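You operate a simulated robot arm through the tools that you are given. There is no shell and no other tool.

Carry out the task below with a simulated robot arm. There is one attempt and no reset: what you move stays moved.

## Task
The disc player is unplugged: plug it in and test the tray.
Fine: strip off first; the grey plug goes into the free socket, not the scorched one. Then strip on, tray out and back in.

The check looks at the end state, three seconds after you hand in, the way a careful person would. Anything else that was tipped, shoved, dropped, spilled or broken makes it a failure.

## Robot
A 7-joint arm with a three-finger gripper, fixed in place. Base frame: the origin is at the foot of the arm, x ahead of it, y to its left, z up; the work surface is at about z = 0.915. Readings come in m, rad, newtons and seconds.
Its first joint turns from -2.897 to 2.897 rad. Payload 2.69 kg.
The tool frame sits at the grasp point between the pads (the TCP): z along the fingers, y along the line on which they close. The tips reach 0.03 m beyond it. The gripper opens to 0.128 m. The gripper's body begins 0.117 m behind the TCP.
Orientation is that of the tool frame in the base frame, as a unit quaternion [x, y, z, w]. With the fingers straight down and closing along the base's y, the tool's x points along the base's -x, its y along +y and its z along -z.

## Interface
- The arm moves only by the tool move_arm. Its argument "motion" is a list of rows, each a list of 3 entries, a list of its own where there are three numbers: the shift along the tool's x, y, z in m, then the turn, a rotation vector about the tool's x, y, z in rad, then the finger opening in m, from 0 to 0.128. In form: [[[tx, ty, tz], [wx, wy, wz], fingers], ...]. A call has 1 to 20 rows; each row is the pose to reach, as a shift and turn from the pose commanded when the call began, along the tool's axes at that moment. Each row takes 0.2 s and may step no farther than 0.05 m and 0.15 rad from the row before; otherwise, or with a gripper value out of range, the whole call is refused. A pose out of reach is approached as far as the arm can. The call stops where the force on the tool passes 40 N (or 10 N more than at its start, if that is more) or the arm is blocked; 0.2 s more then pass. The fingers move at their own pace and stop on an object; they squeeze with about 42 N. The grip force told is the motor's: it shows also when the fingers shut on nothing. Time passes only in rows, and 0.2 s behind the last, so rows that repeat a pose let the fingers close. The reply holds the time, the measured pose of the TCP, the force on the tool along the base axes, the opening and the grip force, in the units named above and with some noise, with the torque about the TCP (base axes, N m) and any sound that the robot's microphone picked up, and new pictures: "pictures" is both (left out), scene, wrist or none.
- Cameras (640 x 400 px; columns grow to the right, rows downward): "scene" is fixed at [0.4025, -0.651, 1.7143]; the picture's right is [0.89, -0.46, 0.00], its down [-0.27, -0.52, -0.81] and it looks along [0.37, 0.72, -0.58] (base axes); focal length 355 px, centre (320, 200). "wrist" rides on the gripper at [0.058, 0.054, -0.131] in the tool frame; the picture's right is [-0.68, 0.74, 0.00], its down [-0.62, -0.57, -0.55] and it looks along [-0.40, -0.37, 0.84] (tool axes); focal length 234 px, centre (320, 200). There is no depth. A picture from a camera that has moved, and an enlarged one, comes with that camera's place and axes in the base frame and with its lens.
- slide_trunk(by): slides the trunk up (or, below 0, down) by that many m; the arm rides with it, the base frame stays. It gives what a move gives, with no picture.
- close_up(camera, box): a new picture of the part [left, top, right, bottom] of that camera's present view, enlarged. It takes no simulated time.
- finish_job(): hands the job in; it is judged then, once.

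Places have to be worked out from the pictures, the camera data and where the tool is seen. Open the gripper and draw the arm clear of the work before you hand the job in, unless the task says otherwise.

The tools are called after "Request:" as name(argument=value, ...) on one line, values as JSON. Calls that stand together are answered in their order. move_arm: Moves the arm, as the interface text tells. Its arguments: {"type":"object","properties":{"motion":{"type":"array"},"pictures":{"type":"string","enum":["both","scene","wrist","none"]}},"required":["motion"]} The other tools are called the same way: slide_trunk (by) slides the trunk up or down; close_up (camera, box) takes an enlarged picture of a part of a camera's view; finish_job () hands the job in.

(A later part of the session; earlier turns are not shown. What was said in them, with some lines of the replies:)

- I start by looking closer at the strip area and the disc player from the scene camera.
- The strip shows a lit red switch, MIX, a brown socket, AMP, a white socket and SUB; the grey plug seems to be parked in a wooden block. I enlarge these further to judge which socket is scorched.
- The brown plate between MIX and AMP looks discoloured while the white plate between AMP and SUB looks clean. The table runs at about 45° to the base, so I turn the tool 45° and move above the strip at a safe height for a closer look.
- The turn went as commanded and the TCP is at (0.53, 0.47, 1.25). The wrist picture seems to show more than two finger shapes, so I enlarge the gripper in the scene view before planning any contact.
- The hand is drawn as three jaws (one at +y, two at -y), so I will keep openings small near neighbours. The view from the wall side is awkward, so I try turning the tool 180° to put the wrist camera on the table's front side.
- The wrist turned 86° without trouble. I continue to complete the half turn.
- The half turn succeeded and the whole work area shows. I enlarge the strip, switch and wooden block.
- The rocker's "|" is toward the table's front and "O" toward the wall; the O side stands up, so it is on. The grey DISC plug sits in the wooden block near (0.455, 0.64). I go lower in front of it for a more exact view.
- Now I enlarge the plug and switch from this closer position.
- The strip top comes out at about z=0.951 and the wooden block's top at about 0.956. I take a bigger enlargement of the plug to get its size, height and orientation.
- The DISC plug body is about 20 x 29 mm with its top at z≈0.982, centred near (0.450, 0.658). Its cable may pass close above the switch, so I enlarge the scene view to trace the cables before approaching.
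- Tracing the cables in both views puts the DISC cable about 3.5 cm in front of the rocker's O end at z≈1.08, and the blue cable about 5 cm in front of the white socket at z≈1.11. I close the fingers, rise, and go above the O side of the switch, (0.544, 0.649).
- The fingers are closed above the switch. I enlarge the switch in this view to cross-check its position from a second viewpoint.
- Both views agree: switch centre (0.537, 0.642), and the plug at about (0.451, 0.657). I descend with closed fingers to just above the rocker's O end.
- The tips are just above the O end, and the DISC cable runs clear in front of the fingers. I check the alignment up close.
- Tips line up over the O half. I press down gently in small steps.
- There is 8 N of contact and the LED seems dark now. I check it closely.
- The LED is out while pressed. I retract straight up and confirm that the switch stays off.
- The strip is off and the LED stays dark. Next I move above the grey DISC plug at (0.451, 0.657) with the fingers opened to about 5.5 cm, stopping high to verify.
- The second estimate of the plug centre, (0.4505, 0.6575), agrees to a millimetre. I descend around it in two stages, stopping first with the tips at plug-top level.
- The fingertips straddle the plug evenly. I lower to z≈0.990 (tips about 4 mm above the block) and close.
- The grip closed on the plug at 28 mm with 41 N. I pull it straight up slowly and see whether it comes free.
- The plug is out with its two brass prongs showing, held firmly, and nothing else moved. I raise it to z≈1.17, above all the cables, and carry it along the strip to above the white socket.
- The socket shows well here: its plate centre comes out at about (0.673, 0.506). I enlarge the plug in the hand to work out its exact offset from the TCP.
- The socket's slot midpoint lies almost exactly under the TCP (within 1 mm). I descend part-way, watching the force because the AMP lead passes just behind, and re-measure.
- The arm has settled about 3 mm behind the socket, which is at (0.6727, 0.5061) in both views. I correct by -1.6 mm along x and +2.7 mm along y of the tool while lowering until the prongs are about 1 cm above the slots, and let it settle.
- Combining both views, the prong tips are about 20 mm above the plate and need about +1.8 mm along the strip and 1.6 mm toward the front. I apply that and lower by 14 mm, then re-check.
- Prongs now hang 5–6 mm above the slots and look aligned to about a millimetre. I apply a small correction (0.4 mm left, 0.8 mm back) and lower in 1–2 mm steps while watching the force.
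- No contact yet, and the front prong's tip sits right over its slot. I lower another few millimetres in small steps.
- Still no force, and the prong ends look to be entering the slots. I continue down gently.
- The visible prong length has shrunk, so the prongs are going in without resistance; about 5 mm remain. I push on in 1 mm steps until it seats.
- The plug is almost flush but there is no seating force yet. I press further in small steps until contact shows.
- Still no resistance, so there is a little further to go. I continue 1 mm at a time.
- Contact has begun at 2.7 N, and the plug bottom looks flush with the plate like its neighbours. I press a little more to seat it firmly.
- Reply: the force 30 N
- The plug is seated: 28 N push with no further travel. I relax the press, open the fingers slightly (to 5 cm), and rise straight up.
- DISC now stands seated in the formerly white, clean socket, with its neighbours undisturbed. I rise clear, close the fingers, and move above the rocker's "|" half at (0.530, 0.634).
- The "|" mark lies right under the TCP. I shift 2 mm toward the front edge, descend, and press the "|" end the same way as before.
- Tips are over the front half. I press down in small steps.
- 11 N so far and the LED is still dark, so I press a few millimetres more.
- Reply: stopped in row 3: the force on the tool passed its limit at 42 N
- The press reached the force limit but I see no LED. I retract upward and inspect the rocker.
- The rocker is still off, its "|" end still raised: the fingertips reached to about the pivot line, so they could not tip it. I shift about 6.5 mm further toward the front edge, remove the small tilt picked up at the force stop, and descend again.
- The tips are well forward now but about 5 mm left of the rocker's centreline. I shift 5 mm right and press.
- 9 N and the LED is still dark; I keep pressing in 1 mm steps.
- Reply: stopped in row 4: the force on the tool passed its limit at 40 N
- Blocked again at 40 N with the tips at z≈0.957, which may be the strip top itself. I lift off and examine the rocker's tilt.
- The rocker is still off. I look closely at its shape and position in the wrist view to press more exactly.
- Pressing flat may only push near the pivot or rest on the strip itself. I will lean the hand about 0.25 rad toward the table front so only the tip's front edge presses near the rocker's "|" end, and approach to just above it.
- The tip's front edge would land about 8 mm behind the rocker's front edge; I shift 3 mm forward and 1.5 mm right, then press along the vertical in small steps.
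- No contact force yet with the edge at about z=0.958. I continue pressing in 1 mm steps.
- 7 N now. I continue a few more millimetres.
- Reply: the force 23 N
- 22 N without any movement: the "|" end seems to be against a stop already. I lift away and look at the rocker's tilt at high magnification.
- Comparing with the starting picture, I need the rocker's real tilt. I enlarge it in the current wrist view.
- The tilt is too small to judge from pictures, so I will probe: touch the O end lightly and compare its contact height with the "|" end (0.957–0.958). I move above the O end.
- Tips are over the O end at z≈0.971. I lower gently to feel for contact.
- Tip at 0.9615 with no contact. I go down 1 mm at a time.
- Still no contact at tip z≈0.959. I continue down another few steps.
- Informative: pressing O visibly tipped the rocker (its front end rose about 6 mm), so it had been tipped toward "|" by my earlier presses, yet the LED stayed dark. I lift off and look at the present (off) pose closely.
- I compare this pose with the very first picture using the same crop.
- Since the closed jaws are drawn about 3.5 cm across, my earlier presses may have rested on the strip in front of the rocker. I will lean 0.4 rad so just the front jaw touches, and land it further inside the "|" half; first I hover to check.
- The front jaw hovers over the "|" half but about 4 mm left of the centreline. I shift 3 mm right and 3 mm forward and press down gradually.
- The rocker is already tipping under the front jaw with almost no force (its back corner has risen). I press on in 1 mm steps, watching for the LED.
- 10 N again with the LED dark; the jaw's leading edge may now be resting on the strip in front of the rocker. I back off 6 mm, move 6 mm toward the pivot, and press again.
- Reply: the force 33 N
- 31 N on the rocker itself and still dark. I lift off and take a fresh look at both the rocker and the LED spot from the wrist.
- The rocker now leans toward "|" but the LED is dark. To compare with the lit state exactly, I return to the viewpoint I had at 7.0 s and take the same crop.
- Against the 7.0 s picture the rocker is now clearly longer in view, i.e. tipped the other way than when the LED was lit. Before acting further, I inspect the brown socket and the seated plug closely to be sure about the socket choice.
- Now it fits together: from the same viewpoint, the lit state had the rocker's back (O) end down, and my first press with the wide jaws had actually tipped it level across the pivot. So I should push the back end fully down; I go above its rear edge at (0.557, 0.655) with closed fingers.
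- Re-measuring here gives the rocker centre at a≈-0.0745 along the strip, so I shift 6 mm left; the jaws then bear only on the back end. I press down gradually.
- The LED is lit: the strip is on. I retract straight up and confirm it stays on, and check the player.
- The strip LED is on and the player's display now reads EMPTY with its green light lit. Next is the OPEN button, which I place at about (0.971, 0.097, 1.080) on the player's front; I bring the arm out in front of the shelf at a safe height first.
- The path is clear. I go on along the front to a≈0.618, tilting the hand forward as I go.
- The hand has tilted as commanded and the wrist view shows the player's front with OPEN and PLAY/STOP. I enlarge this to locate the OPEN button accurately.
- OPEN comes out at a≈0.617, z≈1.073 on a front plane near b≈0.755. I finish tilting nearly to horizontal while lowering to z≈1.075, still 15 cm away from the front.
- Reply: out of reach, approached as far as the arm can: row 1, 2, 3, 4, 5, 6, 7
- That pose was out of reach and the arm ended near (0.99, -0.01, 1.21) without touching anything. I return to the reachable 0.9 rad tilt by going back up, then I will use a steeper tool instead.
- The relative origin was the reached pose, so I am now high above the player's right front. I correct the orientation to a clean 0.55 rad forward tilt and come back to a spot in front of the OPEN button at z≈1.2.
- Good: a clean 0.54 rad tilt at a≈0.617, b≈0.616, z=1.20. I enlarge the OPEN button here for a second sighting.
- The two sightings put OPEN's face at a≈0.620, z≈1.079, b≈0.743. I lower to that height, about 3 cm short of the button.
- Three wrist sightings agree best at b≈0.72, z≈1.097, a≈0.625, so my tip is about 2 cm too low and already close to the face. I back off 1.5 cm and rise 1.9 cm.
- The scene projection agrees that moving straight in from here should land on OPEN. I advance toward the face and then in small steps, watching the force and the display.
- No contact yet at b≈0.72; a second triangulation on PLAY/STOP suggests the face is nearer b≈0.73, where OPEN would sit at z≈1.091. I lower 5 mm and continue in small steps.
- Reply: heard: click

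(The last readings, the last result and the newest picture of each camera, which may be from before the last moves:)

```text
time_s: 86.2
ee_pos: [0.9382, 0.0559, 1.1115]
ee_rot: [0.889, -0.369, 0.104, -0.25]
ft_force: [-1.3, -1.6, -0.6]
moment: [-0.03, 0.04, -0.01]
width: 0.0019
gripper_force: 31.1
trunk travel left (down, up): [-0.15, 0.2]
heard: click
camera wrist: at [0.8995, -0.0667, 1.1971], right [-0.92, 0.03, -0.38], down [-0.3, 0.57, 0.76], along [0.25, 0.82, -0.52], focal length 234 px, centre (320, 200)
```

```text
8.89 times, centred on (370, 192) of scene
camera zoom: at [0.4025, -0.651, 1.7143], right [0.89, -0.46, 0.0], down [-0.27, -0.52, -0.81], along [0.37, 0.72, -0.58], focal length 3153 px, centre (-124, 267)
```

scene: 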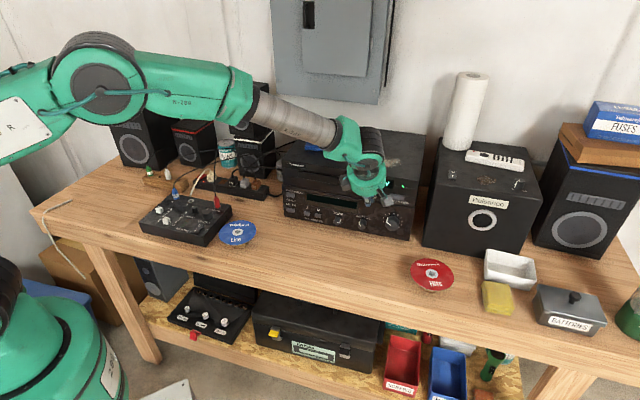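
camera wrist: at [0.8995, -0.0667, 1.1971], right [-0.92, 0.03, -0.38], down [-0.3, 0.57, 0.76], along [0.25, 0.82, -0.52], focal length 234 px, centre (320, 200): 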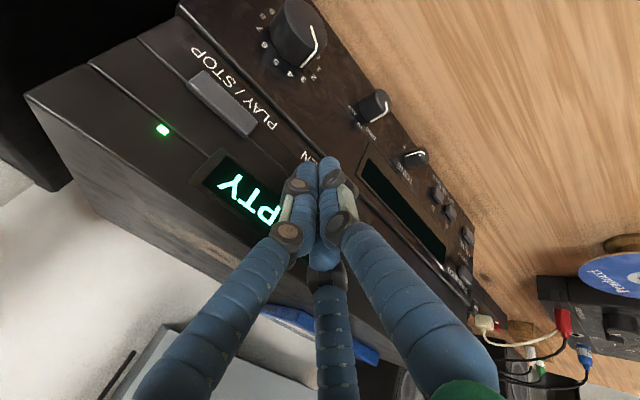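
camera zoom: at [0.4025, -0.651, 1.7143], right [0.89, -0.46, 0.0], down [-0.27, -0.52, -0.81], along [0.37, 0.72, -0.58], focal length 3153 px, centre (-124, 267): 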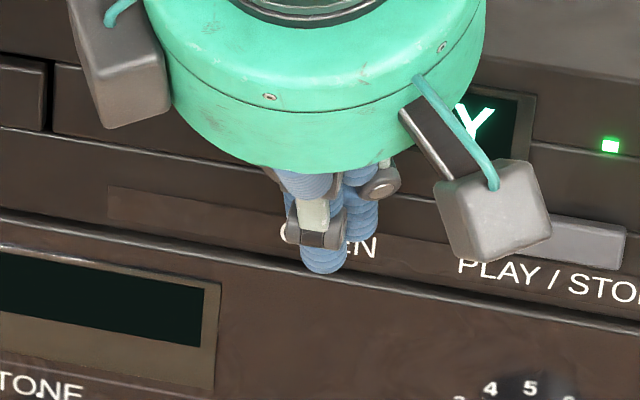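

A click was heard: OPEN was pressed. I withdraw 4 cm and look whether the tray comes out.

Request:
move_arm(motion=[[[0, 0.0172, -0.0102], [0, 0, 0], 0.0], [[0, 0.0344, -0.0204], [0, 0, 0], 0.0], [[0, 0.0344, -0.0204], [0, 0, 0], 0.0]], pictures="both")

Request:
close_up(camera="scene", box=[270, 120, 430, 240])

```text
time_s: 87.0
ee_pos: [0.9095, 0.0288, 1.1118]
ee_rot: [0.889, -0.368, 0.104, -0.251]
ft_force: [0.4, -0.3, 0.1]
moment: [0.0, -0.04, 0.0]
width: 0.0021
gripper_force: 31.3
trunk travel left (down, up): [-0.15, 0.2]
camera wrist: at [0.871, -0.0946, 1.1971], right [-0.92, 0.03, -0.38], down [-0.3, 0.57, 0.76], along [0.25, 0.82, -0.52], focal length 234 px, centre (320, 200)
```

scene: 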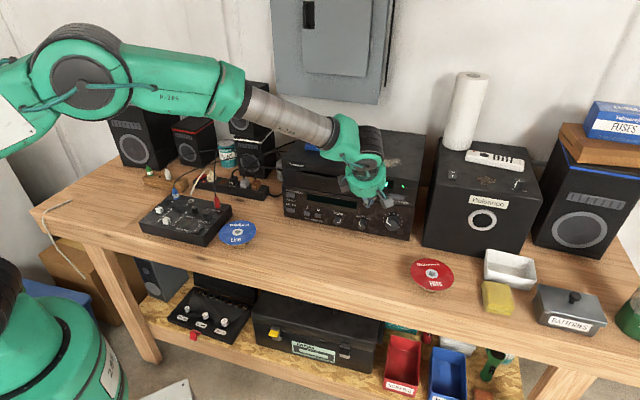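
wrist: 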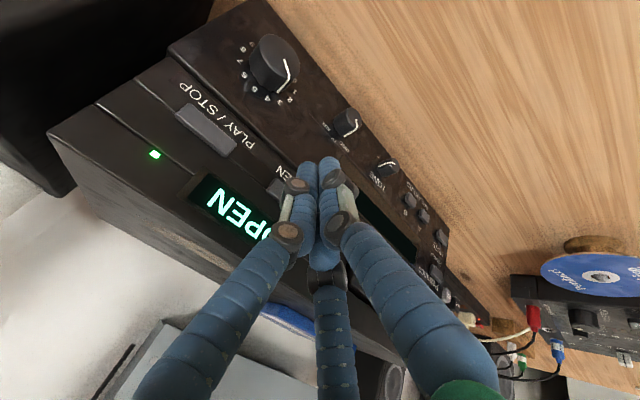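

```text
3.33 times, centred on (350, 180) of scene
camera zoom: at [0.4025, -0.651, 1.7143], right [0.89, -0.46, 0.0], down [-0.27, -0.52, -0.81], along [0.37, 0.72, -0.58], focal length 1182 px, centre (220, 267)
```

zoom: 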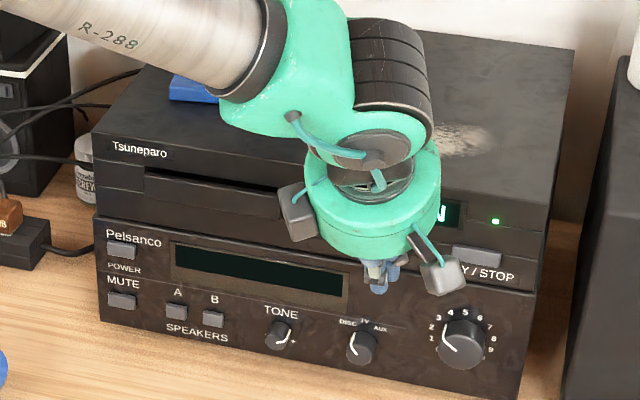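

The display reads OPEN and the tray is starting out. I back away another 8 cm and wait for it to come out fully.

Request:
move_arm(motion=[[[0, 0.0344, -0.0204], [0, 0, 0], 0.0], [[0, 0.0688, -0.0409], [0, 0, 0], 0.0], [[0, 0.0688, -0.0409], [0, 0, 0], 0.0], [[0, 0.0688, -0.0409], [0, 0, 0], 0.0], [[0, 0.0688, -0.0409], [0, 0, 0], 0.0], [[0, 0.0688, -0.0409], [0, 0, 0], 0.0]], pictures="both")

Request:
close_up(camera="scene", box=[270, 120, 430, 240])

```text
time_s: 88.4
ee_pos: [0.854, -0.0304, 1.1097]
ee_rot: [0.889, -0.369, 0.103, -0.25]
ft_force: [0.2, 1.1, 0.5]
moment: [-0.01, 0.01, -0.02]
width: 0.0021
gripper_force: 31.1
trunk travel left (down, up): [-0.15, 0.2]
camera wrist: at [0.815, -0.1535, 1.1956], right [-0.92, 0.03, -0.38], down [-0.3, 0.57, 0.76], along [0.25, 0.82, -0.52], focal length 234 px, centre (320, 200)
```

scene: 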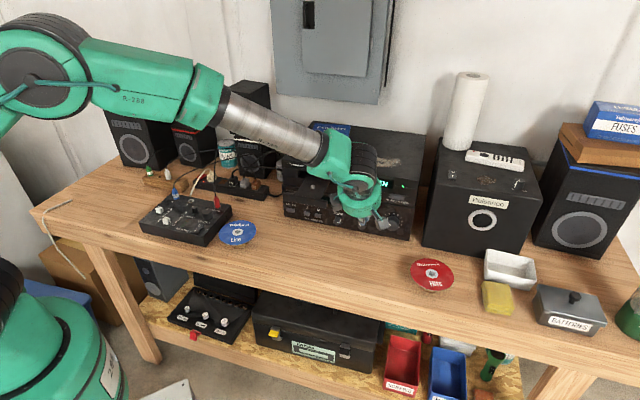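
wrist: 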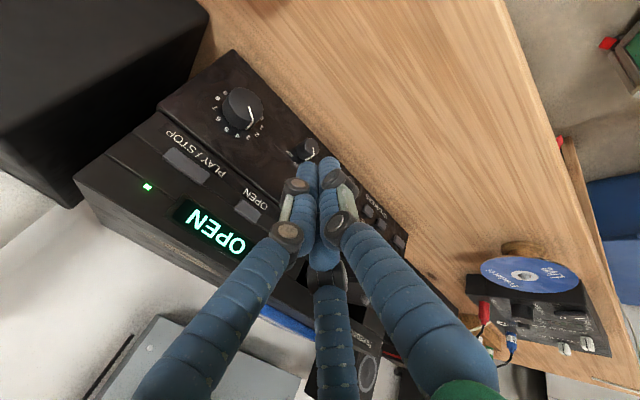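

```text
3.33 times, centred on (350, 180) of scene
camera zoom: at [0.4025, -0.651, 1.7143], right [0.89, -0.46, 0.0], down [-0.27, -0.52, -0.81], along [0.37, 0.72, -0.58], focal length 1182 px, centre (220, 267)
```

zoom: 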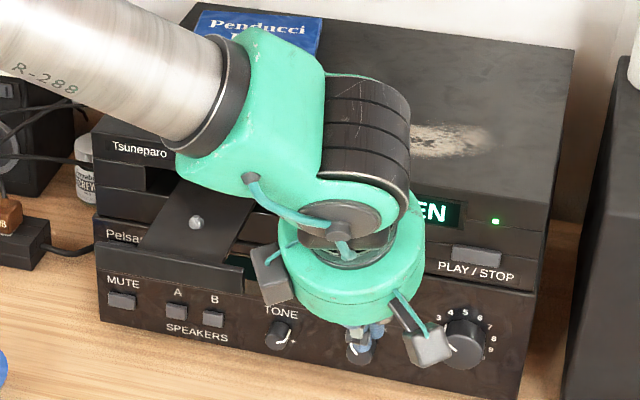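

The tray is out, with its spindle visible. I shift 8 cm to the right to see it unobstructed and let it finish.

Request:
move_arm(motion=[[[0.04, 0, 0], [0, 0, 0], 0.0], [[0.08, 0, 0], [0, 0, 0], 0.0], [[0.08, 0, 0], [0, 0, 0], 0.0], [[0.08, 0, 0], [0, 0, 0], 0.0], [[0.08, 0, 0], [0, 0, 0], 0.0]], pictures="both")

Request:
close_up(camera="scene", box=[270, 120, 430, 240])

```text
time_s: 89.6
ee_pos: [0.9103, -0.0885, 1.1115]
ee_rot: [0.889, -0.368, 0.103, -0.25]
ft_force: [0.3, 1.0, 0.3]
moment: [-0.05, 0.01, -0.05]
width: 0.0024
gripper_force: 31.6
trunk travel left (down, up): [-0.15, 0.2]
camera wrist: at [0.8713, -0.2109, 1.1961], right [-0.92, 0.03, -0.38], down [-0.3, 0.57, 0.76], along [0.25, 0.82, -0.52], focal length 234 px, centre (320, 200)
```

scene: 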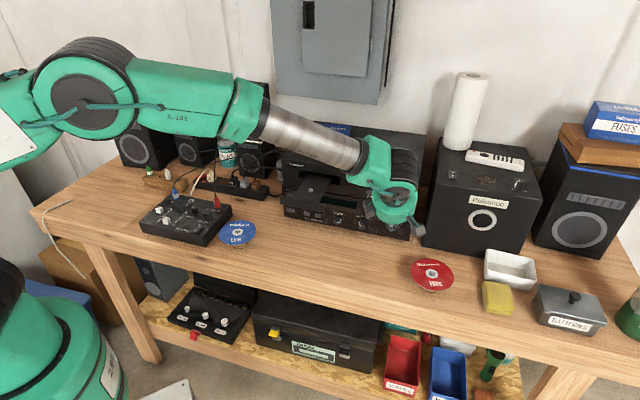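
wrist: 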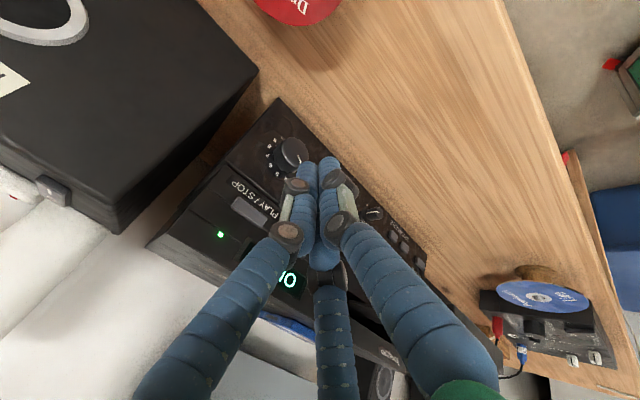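

```text
3.33 times, centred on (350, 180) of scene
camera zoom: at [0.4025, -0.651, 1.7143], right [0.89, -0.46, 0.0], down [-0.27, -0.52, -0.81], along [0.37, 0.72, -0.58], focal length 1182 px, centre (220, 267)
```

zoom: 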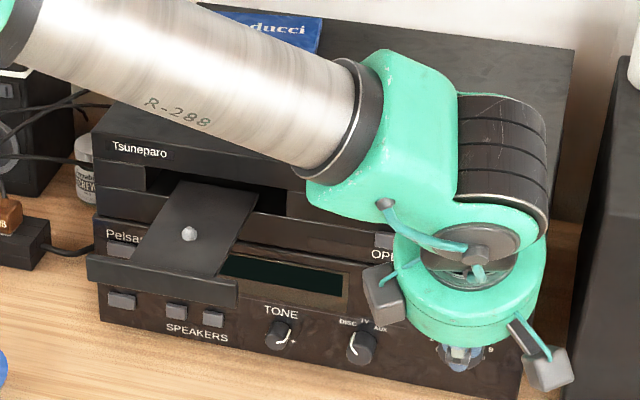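

The tray is still extending a little. I wait a further second to be sure it is fully out.

Request:
move_arm(motion=[[[0, 0, 0], [0, 0, 0], 0.0], [[0, 0, 0], [0, 0, 0], 0.0], [[0, 0, 0], [0, 0, 0], 0.0], [[0, 0, 0], [0, 0, 0], 0.0], [[0, 0, 0], [0, 0, 0], 0.0], [[0, 0, 0], [0, 0, 0], 0.0]], pictures="none")

Request:
close_up(camera="scene", box=[270, 120, 430, 240])

Request:
close_up(camera="wrist", box=[160, 160, 420, 360])

```text
time_s: 91.0
ee_pos: [0.9099, -0.0879, 1.1116]
ee_rot: [0.889, -0.368, 0.103, -0.25]
ft_force: [0.4, 0.7, -1.0]
moment: [0.0, -0.02, -0.01]
width: 0.0021
gripper_force: 31.0
trunk travel left (down, up): [-0.15, 0.2]
```

```text
3.33 times, centred on (350, 180) of scene
camera zoom: at [0.4025, -0.651, 1.7143], right [0.89, -0.46, 0.0], down [-0.27, -0.52, -0.81], along [0.37, 0.72, -0.58], focal length 1182 px, centre (220, 267)
```

zoom: 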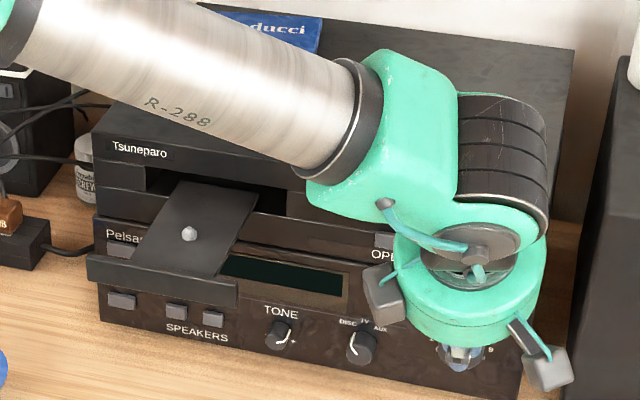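

```text
2.00 times, centred on (290, 260) of wrist
camera zoom: at [0.8713, -0.211, 1.1963], right [-0.92, 0.03, -0.38], down [-0.3, 0.57, 0.76], along [0.25, 0.82, -0.52], focal length 468 px, centre (380, 80)
```

zoom: 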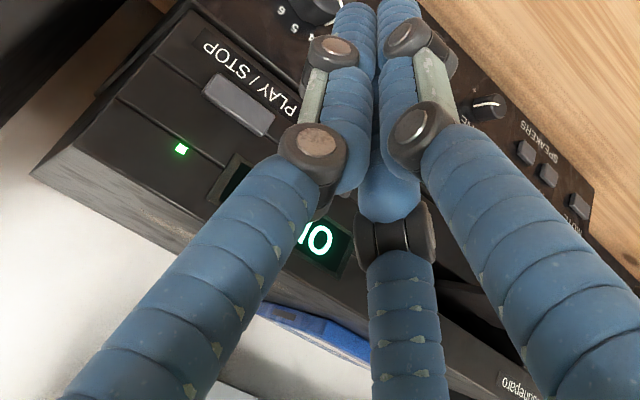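

The tray is fully out and at rest. Now I return along the same path and press OPEN again to send it back in.

Request:
move_arm(motion=[[[-0.04, 0, 0], [0, 0, 0], 0.0], [[-0.08, 0, 0], [0, 0, 0], 0.0], [[-0.08, 0, 0], [0, 0, 0], 0.0], [[-0.08, -0.03, 0.0178], [0, 0, 0], 0.0], [[-0.08, -0.06, 0.0356], [0, 0, 0], 0.0], [[-0.08, -0.0903, 0.0536], [0, 0, 0], 0.0], [[-0.08, -0.0903, 0.0536], [0, 0, 0], 0.0]], pictures="both")

Request:
close_up(camera="scene", box=[270, 120, 430, 240])

```text
time_s: 92.6
ee_pos: [0.9279, 0.0452, 1.1126]
ee_rot: [0.889, -0.369, 0.104, -0.25]
ft_force: [0.4, 1.2, -0.2]
moment: [0.0, -0.03, 0.0]
width: 0.002
gripper_force: 31.2
trunk travel left (down, up): [-0.15, 0.2]
camera wrist: at [0.889, -0.0784, 1.1965], right [-0.92, 0.03, -0.38], down [-0.3, 0.57, 0.76], along [0.25, 0.82, -0.52], focal length 234 px, centre (320, 200)
```

scene: 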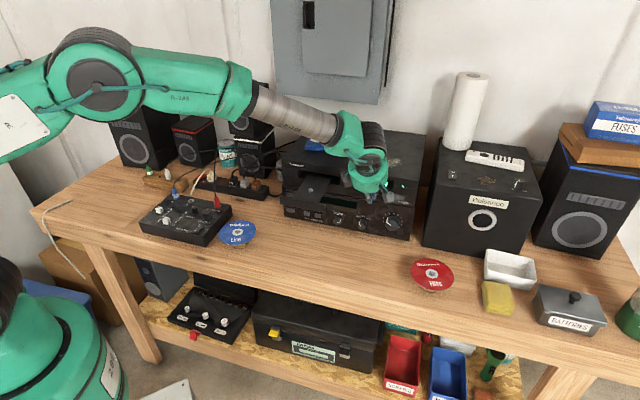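
wrist: 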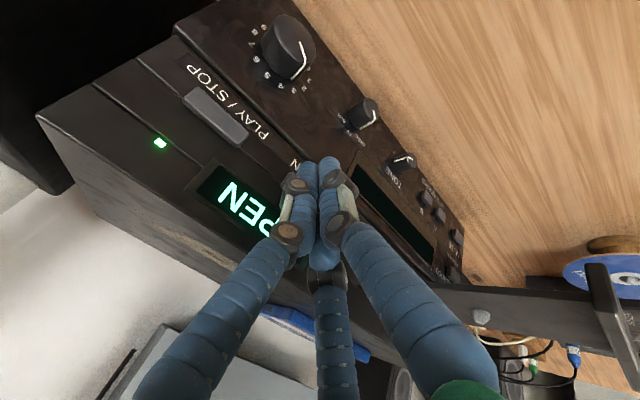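

```text
3.33 times, centred on (350, 180) of scene
camera zoom: at [0.4025, -0.651, 1.7143], right [0.89, -0.46, 0.0], down [-0.27, -0.52, -0.81], along [0.37, 0.72, -0.58], focal length 1182 px, centre (220, 267)
```

zoom: 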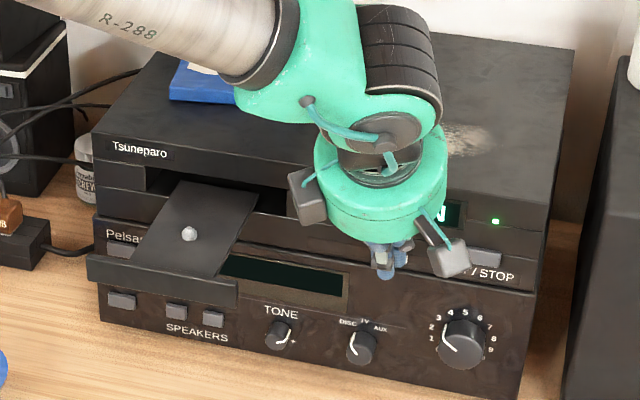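

Everything is clear of the tray. I press OPEN again with small forward steps.

Request:
move_arm(motion=[[[0, -0.0043, 0.0026], [0, 0, 0], 0.0], [[0, -0.0077, 0.0046], [0, 0, 0], 0.0], [[0, -0.0103, 0.0061], [0, 0, 0], 0.0], [[0, -0.0129, 0.0077], [0, 0, 0], 0.0], [[0, -0.0129, 0.0077], [0, 0, 0], 0.0]], pictures="none")

```text
time_s: 93.8
ee_pos: [0.9387, 0.0558, 1.1131]
ee_rot: [0.889, -0.369, 0.104, -0.25]
ft_force: [-0.4, -0.3, -1.3]
moment: [-0.04, 0.04, 0.01]
width: 0.0021
gripper_force: 31.8
trunk travel left (down, up): [-0.15, 0.2]
```

No click yet; I go 1 mm at a time a little further.

Request:
move_arm(motion=[[[0, -0.0009, 0.0005], [0, 0, 0], 0.0], [[0, -0.0017, 0.001], [0, 0, 0], 0.0], [[0, -0.0017, 0.001], [0, 0, 0], 0.0]], pictures="none")

```text
time_s: 94.6
ee_pos: [0.9395, 0.0563, 1.1123]
ee_rot: [0.889, -0.369, 0.103, -0.25]
ft_force: [-2.2, -1.4, -0.1]
moment: [-0.04, 0.01, -0.02]
width: 0.0022
gripper_force: 31.2
trunk travel left (down, up): [-0.15, 0.2]
heard: click
```

A click was heard. I withdraw straight back and watch the tray.

Request:
move_arm(motion=[[[0, 0.0172, -0.0102], [0, 0, 0], 0.0], [[0, 0.0344, -0.0204], [0, 0, 0], 0.0], [[0, 0.0688, -0.0409], [0, 0, 0], 0.0], [[0, 0.1032, -0.0613], [0, 0, 0], 0.0], [[0.04, 0.1032, -0.0613], [0, 0, 0], 0.0], [[0.08, 0.1032, -0.0613], [0, 0, 0], 0.0], [[0.08, 0.1032, -0.0613], [0, 0, 0], 0.0]], pictures="both")

Request:
close_up(camera="scene", box=[270, 120, 430, 240])

```text
time_s: 96.2
ee_pos: [0.9148, -0.086, 1.1098]
ee_rot: [0.89, -0.368, 0.103, -0.25]
ft_force: [0.5, -0.9, -1.1]
moment: [0.05, 0.03, 0.03]
width: 0.0022
gripper_force: 31.6
trunk travel left (down, up): [-0.15, 0.2]
camera wrist: at [0.8743, -0.2088, 1.1938], right [-0.92, 0.03, -0.38], down [-0.3, 0.57, 0.76], along [0.25, 0.82, -0.52], focal length 234 px, centre (320, 200)
```

scene: 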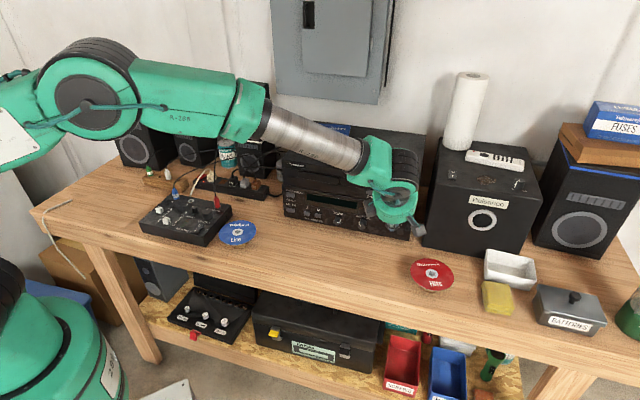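
wrist: 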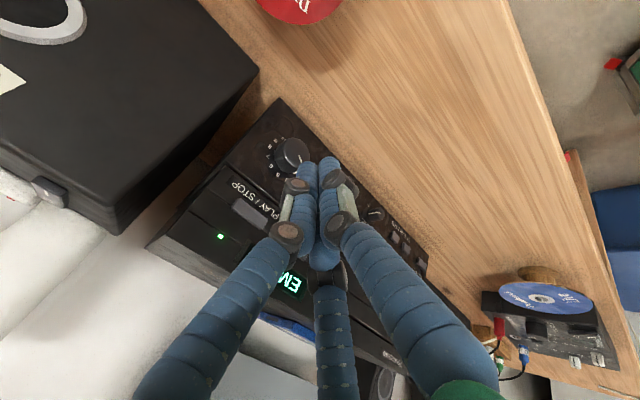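

```text
3.33 times, centred on (350, 180) of scene
camera zoom: at [0.4025, -0.651, 1.7143], right [0.89, -0.46, 0.0], down [-0.27, -0.52, -0.81], along [0.37, 0.72, -0.58], focal length 1182 px, centre (220, 267)
```

zoom: 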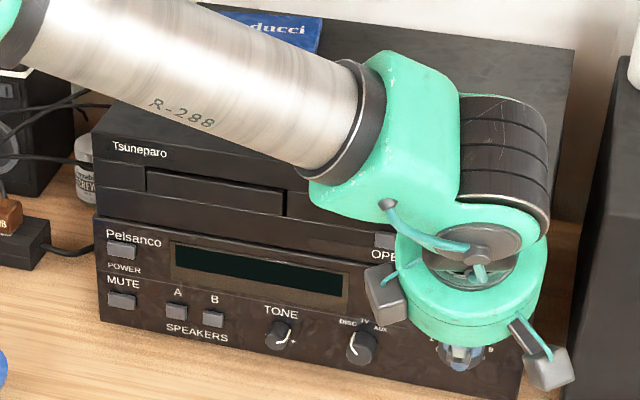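

The tray is back in and the display shows EMPTY again. I raise the arm, straighten the hand and draw it back clear of the bench.

Request:
move_arm(motion=[[[0, 0.0024, -0.045], [-0.06, 0, 0], 0.0], [[0, 0.0047, -0.09], [-0.16, 0, 0], 0.0], [[0, 0.0071, -0.135], [-0.28, 0, 0], 0.0], [[0, 0.0094, -0.18], [-0.4, 0, 0], 0.0], [[-0.04, 0.0094, -0.19], [-0.536, 0, 0], 0.0], [[-0.085, 0.0094, -0.19], [-0.536, 0, 0], 0.0], [[-0.13, 0.0094, -0.19], [-0.536, 0, 0], 0.0], [[-0.175, 0.0094, -0.19], [-0.536, 0, 0], 0.0], [[-0.22, 0.0094, -0.19], [-0.536, 0, 0], 0.0], [[-0.265, 0.0094, -0.19], [-0.536, 0, 0], 0.0], [[-0.31, 0.0094, -0.19], [-0.536, 0, 0], 0.06], [[-0.35, 0.0094, -0.19], [-0.536, 0, 0], 0.128], [[-0.35, 0.0094, -0.19], [-0.536, 0, 0], 0.128], [[-0.35, 0.0094, -0.19], [-0.536, 0, 0], 0.128]], pictures="both")

```text
time_s: 99.2
ee_pos: [0.5878, 0.0872, 1.2688]
ee_rot: [0.924, -0.383, 0.001, -0.005]
ft_force: [-0.2, 0.1, -0.8]
moment: [-0.01, 0.01, -0.01]
width: 0.1279
gripper_force: 0.0
trunk travel left (down, up): [-0.15, 0.2]
camera wrist: at [0.5911, 0.0056, 1.3995], right [-1.0, -0.04, -0.01], down [-0.04, 0.83, 0.56], along [-0.02, 0.56, -0.83], focal length 234 px, centre (320, 200)
```

scene: 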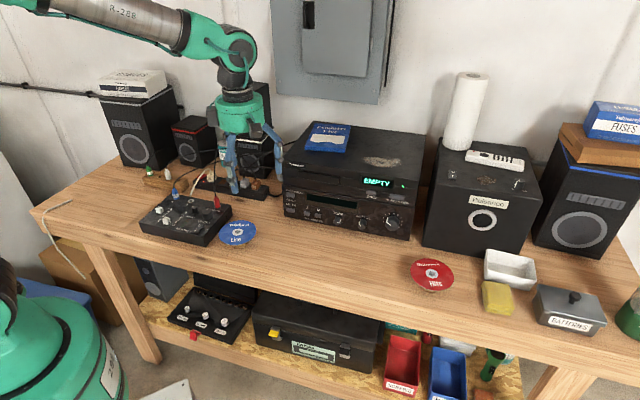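
wrist: 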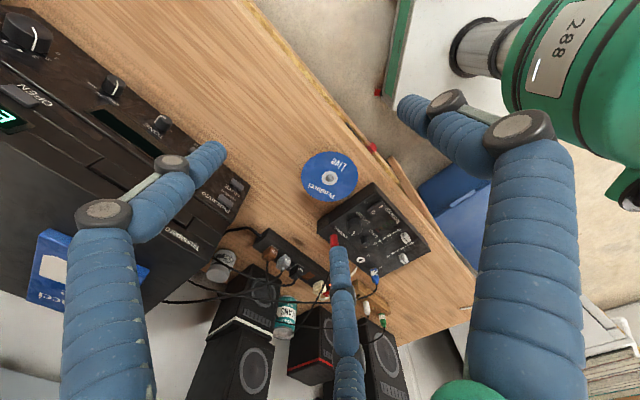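

The gripper is open and the arm is clear in front of the bench. I do a last check of the player, strip and surroundings.

Request:
close_up(camera="scene", box=[270, 120, 430, 240])

Request:
close_up(camera="scene", box=[130, 130, 290, 230])

Request:
close_up(camera="wrist", box=[200, 200, 440, 360])

```text
3.33 times, centred on (350, 180) of scene
camera zoom: at [0.4025, -0.651, 1.7143], right [0.89, -0.46, 0.0], down [-0.27, -0.52, -0.81], along [0.37, 0.72, -0.58], focal length 1182 px, centre (220, 267)
```

zoom: 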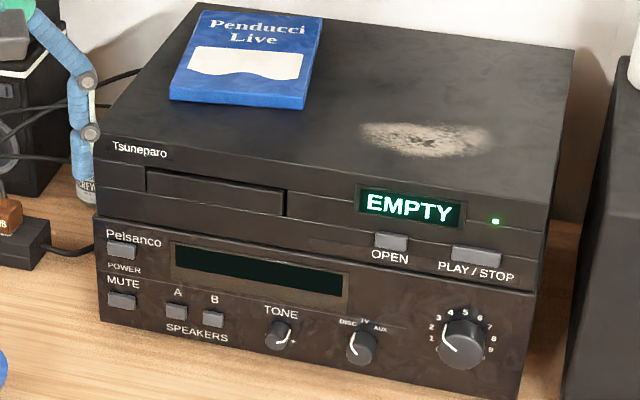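

```text
4.00 times, centred on (210, 180) of scene
camera zoom: at [0.4025, -0.651, 1.7143], right [0.89, -0.46, 0.0], down [-0.27, -0.52, -0.81], along [0.37, 0.72, -0.58], focal length 1419 px, centre (760, 280)
```

zoom: 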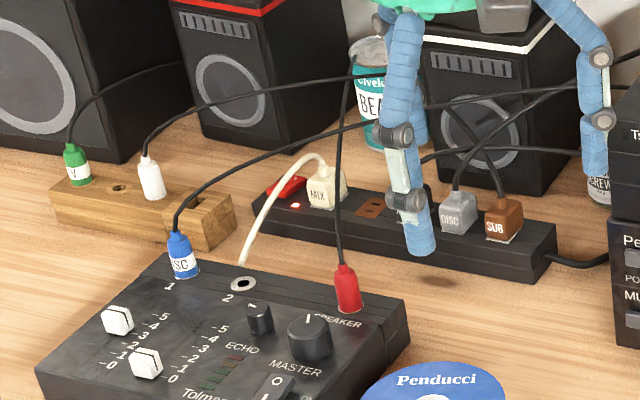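

```text
2.50 times, centred on (320, 280) of wrist
camera zoom: at [0.5911, 0.0056, 1.3995], right [-1.0, -0.04, -0.01], down [-0.04, 0.83, 0.56], along [-0.02, 0.56, -0.83], focal length 585 px, centre (320, 0)
```

zoom: 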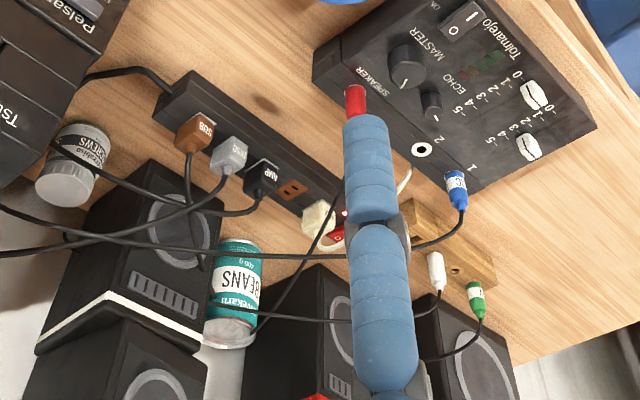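

The job looks complete. The DISC plug is seated in the clean socket, the strip LED is on, the player shows EMPTY with its tray shut, and nothing else has moved. The gripper is open and the arm is clear, so I hand in.

Request:
finish_job()

```text
The job is handed in.
```

The disc player is plugged in and powered, and its tray opened and closed on the test. I've handed the job in.

- **Strip off:** I switched the strip off first and its LED went out.
- **Plug:** The grey DISC plug went from the wooden block into the clean white socket between AMP and SUB. The brown, scorched socket is still empty.
- **Strip on:** The LED is lit again and the player's display reads EMPTY. This took several tries. My first presses on the rocker's "|" end did not switch it on, and two reached the 40 N force limit. It came on only when I pushed the "O" end down.
- **Tray:** Pressing OPEN brought the tray fully out and the display read OPEN. A second press sent it back in, and the display reads EMPTY again.

The last pictures show the gripper open, the arm clear of the bench and nothing else out of place.
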